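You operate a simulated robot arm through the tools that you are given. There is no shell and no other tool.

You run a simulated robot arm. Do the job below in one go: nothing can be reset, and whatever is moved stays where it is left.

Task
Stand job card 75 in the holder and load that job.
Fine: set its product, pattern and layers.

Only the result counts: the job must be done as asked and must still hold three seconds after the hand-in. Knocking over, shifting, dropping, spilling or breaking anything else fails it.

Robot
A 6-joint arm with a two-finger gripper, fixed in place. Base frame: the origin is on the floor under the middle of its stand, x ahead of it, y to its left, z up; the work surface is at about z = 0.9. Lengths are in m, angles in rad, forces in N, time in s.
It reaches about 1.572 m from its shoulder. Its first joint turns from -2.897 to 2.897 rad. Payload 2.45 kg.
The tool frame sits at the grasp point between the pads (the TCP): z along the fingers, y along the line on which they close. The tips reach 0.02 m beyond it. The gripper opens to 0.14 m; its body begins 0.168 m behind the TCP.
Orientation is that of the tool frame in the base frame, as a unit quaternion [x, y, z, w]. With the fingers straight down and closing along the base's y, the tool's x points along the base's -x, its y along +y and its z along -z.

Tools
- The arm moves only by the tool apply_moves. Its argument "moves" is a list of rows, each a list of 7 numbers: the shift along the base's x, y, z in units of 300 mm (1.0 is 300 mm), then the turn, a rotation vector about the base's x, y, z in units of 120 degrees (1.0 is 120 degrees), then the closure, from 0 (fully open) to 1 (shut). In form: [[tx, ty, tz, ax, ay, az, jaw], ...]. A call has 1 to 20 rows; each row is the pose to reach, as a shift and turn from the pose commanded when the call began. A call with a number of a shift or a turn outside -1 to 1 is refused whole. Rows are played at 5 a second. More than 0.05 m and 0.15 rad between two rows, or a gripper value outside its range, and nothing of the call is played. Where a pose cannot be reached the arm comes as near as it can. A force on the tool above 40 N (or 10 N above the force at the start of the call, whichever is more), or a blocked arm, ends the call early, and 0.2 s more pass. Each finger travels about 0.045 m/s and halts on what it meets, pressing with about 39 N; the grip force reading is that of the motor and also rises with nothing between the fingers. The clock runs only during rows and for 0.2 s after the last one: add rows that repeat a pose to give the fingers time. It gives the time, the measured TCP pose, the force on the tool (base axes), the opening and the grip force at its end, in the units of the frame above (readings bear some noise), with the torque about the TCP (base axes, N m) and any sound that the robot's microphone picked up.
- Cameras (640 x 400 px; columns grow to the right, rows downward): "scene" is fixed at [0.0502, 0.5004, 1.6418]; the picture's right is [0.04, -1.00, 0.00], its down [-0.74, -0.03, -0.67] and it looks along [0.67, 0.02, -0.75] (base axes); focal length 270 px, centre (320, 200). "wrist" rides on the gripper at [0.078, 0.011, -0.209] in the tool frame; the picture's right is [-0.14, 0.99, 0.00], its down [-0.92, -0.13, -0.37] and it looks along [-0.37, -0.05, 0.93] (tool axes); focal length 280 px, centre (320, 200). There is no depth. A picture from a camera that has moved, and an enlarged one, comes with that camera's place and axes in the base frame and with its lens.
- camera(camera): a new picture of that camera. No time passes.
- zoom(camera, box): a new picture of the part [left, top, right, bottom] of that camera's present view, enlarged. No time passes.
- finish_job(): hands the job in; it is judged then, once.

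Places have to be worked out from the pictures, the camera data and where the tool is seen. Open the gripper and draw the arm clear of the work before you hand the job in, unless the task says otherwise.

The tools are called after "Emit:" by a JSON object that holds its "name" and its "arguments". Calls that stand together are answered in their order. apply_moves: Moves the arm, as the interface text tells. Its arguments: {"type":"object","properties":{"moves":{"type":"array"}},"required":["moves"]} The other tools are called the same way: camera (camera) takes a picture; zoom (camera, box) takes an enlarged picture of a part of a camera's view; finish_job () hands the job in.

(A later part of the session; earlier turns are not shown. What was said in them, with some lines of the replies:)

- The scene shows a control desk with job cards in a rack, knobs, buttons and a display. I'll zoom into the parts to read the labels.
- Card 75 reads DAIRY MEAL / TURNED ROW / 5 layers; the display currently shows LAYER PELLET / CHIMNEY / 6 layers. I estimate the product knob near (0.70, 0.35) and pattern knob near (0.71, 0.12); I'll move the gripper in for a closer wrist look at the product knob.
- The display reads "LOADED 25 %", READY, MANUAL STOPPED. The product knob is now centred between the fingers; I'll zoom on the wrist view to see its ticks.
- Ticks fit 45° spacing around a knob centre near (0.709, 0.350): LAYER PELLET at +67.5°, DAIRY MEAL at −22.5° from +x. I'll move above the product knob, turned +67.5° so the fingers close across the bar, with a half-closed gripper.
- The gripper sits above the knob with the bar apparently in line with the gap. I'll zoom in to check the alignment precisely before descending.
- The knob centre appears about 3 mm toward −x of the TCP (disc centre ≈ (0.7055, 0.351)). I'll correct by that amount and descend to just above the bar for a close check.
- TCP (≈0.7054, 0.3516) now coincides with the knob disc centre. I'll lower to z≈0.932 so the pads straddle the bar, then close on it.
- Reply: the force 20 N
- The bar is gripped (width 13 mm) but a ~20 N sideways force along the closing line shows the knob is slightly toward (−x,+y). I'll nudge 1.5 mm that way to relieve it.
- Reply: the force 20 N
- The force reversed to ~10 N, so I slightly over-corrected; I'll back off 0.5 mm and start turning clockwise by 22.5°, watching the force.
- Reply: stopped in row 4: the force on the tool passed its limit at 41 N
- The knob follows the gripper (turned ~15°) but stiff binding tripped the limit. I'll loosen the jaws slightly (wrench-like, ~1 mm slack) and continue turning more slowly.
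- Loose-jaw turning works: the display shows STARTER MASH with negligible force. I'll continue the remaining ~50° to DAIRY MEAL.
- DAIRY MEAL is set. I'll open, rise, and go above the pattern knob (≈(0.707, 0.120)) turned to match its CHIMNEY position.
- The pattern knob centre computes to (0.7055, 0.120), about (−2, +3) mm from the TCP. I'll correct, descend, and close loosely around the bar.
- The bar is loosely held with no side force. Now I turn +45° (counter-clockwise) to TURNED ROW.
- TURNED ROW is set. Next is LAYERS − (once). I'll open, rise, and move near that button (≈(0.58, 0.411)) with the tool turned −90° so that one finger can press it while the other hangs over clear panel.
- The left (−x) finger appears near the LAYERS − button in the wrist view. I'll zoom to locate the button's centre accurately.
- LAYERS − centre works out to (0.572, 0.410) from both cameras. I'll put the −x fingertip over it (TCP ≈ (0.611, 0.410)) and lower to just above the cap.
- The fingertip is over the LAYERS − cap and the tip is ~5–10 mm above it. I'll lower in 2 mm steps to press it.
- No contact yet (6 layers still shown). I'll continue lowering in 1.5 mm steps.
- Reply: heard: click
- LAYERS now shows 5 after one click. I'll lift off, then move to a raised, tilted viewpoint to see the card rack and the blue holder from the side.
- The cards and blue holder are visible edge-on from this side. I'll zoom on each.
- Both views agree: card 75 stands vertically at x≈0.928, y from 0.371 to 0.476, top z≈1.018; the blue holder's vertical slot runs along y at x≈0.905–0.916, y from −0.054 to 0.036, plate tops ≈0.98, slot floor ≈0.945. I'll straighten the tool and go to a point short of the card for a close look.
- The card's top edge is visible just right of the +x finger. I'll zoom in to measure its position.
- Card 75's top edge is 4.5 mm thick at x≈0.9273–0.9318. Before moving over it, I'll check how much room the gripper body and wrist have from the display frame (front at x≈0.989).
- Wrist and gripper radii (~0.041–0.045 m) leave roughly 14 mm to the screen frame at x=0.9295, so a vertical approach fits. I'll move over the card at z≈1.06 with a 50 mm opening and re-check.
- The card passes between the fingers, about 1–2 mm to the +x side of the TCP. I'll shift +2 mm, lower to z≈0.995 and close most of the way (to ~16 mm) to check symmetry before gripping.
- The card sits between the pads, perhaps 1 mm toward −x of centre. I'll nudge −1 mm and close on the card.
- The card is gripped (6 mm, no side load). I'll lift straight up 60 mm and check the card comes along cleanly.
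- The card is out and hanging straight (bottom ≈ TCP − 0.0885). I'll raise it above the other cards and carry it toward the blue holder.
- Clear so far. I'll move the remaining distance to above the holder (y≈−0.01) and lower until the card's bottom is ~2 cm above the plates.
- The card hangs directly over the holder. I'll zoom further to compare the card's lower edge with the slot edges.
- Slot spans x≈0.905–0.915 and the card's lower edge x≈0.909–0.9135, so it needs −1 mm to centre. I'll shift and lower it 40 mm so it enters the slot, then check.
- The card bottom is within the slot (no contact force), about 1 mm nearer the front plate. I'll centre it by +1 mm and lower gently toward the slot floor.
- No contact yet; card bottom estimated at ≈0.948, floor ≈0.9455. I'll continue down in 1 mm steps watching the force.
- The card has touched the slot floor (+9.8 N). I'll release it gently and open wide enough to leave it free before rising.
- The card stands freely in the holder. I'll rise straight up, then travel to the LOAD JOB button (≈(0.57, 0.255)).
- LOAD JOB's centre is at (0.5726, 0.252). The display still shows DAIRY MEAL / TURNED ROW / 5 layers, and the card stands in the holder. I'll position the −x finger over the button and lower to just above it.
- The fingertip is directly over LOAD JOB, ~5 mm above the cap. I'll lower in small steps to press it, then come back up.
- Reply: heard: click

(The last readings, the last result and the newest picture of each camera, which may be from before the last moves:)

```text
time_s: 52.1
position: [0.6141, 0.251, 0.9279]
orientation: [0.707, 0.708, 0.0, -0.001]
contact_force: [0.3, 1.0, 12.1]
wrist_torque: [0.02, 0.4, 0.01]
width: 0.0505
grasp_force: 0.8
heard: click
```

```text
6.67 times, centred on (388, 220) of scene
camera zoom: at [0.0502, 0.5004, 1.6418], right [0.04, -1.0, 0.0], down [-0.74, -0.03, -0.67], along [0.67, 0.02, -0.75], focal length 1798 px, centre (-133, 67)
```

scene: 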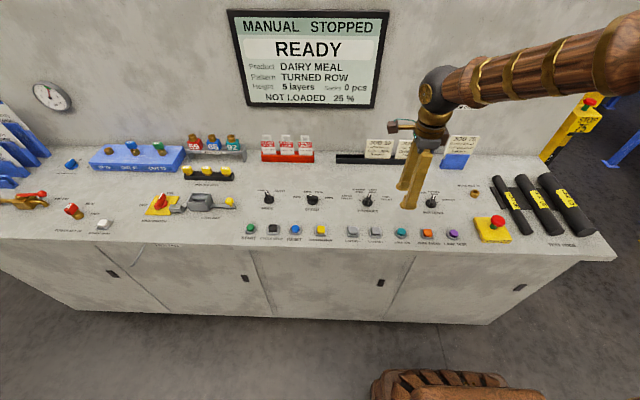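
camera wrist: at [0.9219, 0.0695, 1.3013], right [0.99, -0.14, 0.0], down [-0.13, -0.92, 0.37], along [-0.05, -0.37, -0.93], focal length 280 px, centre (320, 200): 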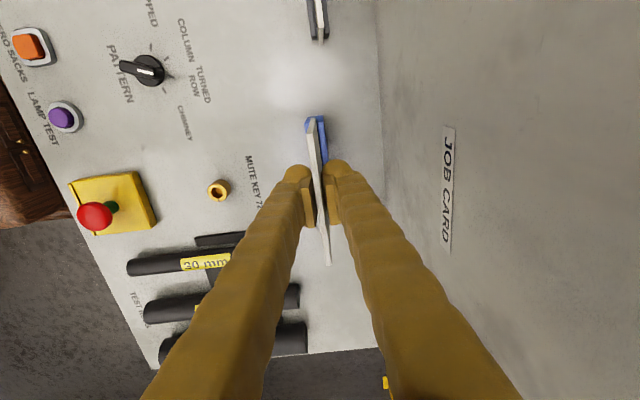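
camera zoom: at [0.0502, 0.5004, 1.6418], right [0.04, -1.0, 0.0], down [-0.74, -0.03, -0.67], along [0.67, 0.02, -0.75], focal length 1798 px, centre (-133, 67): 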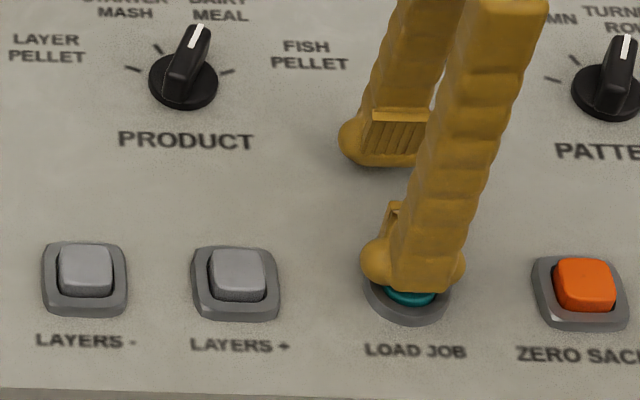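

The display now says LOADED with DAIRY MEAL / TURNED ROW / 5 layers. I'll lift straight up, open the gripper and draw the arm clear.

Emit:
{"name": "apply_moves", "arguments": {"moves": [[0, 0, 0.06, 0, 0, 0, 0.643], [0, 0, 0.2, 0, 0, 0, 0.643], [0, 0, 0.35, 0, 0, 0, 0.6], [-0.1, 0, 0.5, 0, 0, 0, 0.4], [-0.2, 0, 0.62, 0, 0, 0, 0.2], [-0.3, 0, 0.74, 0, 0, 0, 0], [-0.4, 0, 0.86, 0, 0, 0, 0], [-0.5, 0, 0.98, 0, 0, 0, 0], [-0.5, 0, 0.98, 0, 0, 0, 0], [-0.5, 0, 0.98, 0, 0, 0, 0], [-0.5, 0, 0.98, 0, 0, 0, 0]]}}

Emit:
{"name": "camera", "arguments": {"camera": "scene"}}

Emit:
{"name": "zoom", "arguments": {"camera": "scene", "box": [225, 0, 395, 110]}}

Emit:
{"name": "zoom", "arguments": {"camera": "scene", "box": [330, 110, 490, 210]}}

```text
refused: row 4 steps farther than a row can; nothing moved
```

```text
taken
```

scene: 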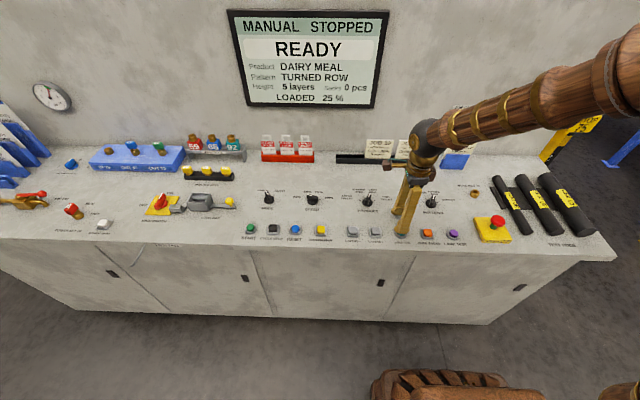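

```text
3.64 times, centred on (310, 55) of scene
camera zoom: at [0.0502, 0.5004, 1.6418], right [0.04, -1.0, 0.0], down [-0.74, -0.03, -0.67], along [0.67, 0.02, -0.75], focal length 981 px, centre (356, 727)
```

zoom: 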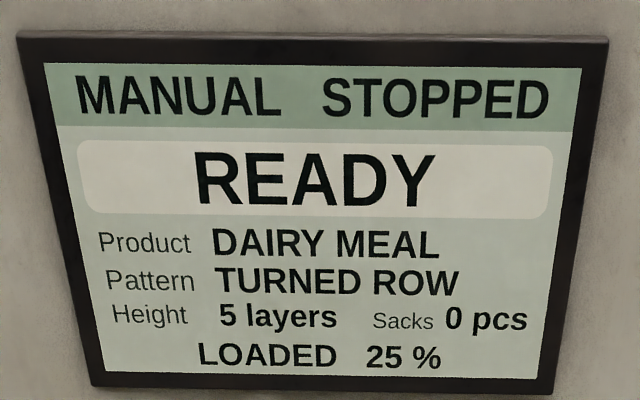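

```text
4.00 times, centred on (410, 160) of scene
camera zoom: at [0.0502, 0.5004, 1.6418], right [0.04, -1.0, 0.0], down [-0.74, -0.03, -0.67], along [0.67, 0.02, -0.75], focal length 1079 px, centre (-40, 360)
```

zoom: 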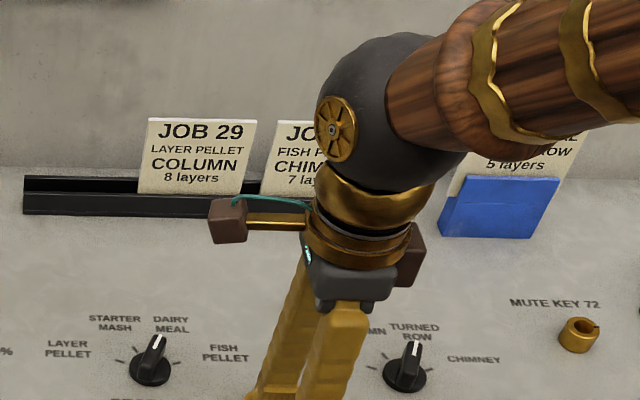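

The retreat call was refused because one step was too long; nothing moved. I'll repeat it with smaller steps.

Emit:
{"name": "apply_moves", "arguments": {"moves": [[0, 0, 0.06, 0, 0, 0, 0.643], [0, 0, 0.18, 0, 0, 0, 0.643], [0, 0, 0.3, 0, 0, 0, 0.6], [-0.05, 0, 0.42, 0, 0, 0, 0.4], [-0.1, 0, 0.54, 0, 0, 0, 0.2], [-0.15, 0, 0.66, 0, 0, 0, 0], [-0.2, 0, 0.78, 0, 0, 0, 0], [-0.25, 0, 0.9, 0, 0, 0, 0], [-0.35, 0, 0.95, 0, 0, 0, 0], [-0.35, 0, 0.95, 0, 0, 0, 0], [-0.35, 0, 0.95, 0, 0, 0, 0]]}}

Emit:
{"name": "camera", "arguments": {"camera": "scene"}}

Emit:
{"name": "zoom", "arguments": {"camera": "scene", "box": [225, 0, 395, 110]}}

Emit:
{"name": "zoom", "arguments": {"camera": "scene", "box": [330, 110, 490, 210]}}

Emit:
{"name": "camera", "arguments": {"camera": "wrist"}}

```text
time_s: 54.5
position: [0.5071, 0.2503, 1.2141]
orientation: [0.707, 0.707, -0.001, -0.001]
contact_force: [-0.5, -0.2, -0.1]
wrist_torque: [0.01, 0.0, 0.03]
width: 0.1399
grasp_force: 0.0
```

```text
taken
```

scene: 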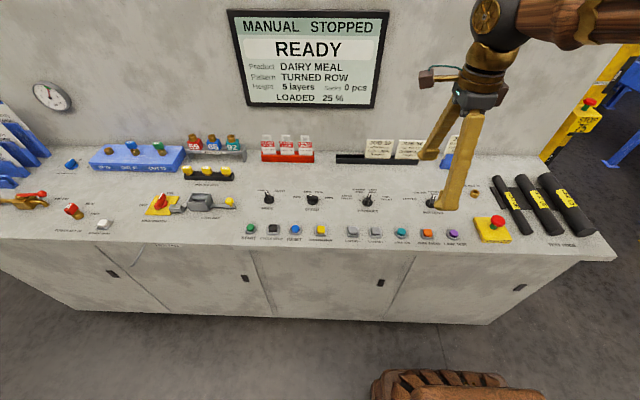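

```text
3.64 times, centred on (310, 55) of scene
camera zoom: at [0.0502, 0.5004, 1.6418], right [0.04, -1.0, 0.0], down [-0.74, -0.03, -0.67], along [0.67, 0.02, -0.75], focal length 981 px, centre (356, 727)
```

zoom: 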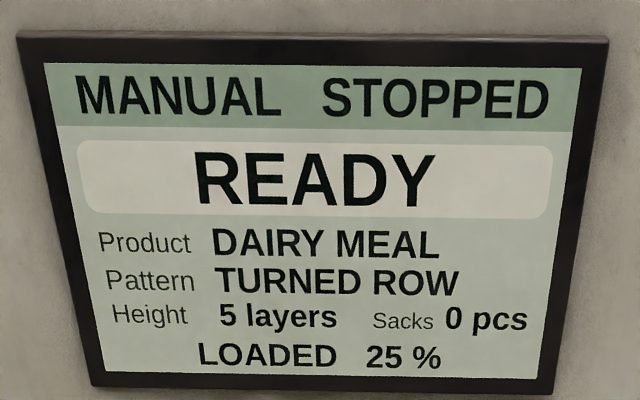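

```text
4.00 times, centred on (410, 160) of scene
camera zoom: at [0.0502, 0.5004, 1.6418], right [0.04, -1.0, 0.0], down [-0.74, -0.03, -0.67], along [0.67, 0.02, -0.75], focal length 1079 px, centre (-40, 360)
```

zoom: 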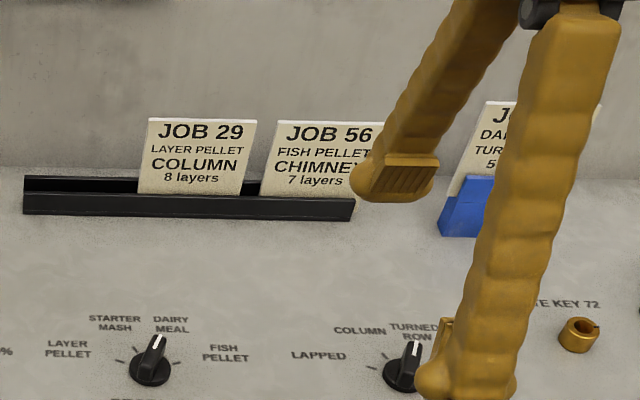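

```text
taken
camera wrist: at [0.518, 0.3298, 1.4227], right [0.99, -0.14, 0.0], down [-0.13, -0.92, 0.37], along [-0.05, -0.37, -0.93], focal length 280 px, centre (320, 200)
```

wrist: 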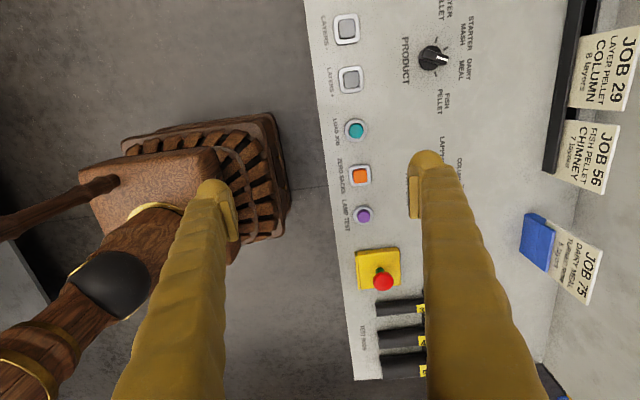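

Card 75 is standing in the blue holder. The display reads DAIRY MEAL / TURNED ROW / 5 layers / LOADED, nothing else has moved, and the gripper is open and clear of the desk. I'm handing in the job.

Emit:
{"name": "finish_job", "arguments": {}}

```text
The job is handed in.
```

Job card 75 is standing in the blue holder and the job is loaded. The last display I saw before handing in read DAIRY MEAL, TURNED ROW, 5 layers, LOADED.

- **Product:** turned from LAYER PELLET to DAIRY MEAL.
- **Pattern:** turned from CHIMNEY to TURNED ROW.
- **Layers:** one press of LAYERS −, from 6 to 5.
- **Load:** pressed LOAD JOB after the card was in place.

The other cards and controls looked undisturbed in the final pictures. The gripper was open and the arm clear of the desk when I handed in. I have not seen the judging result.
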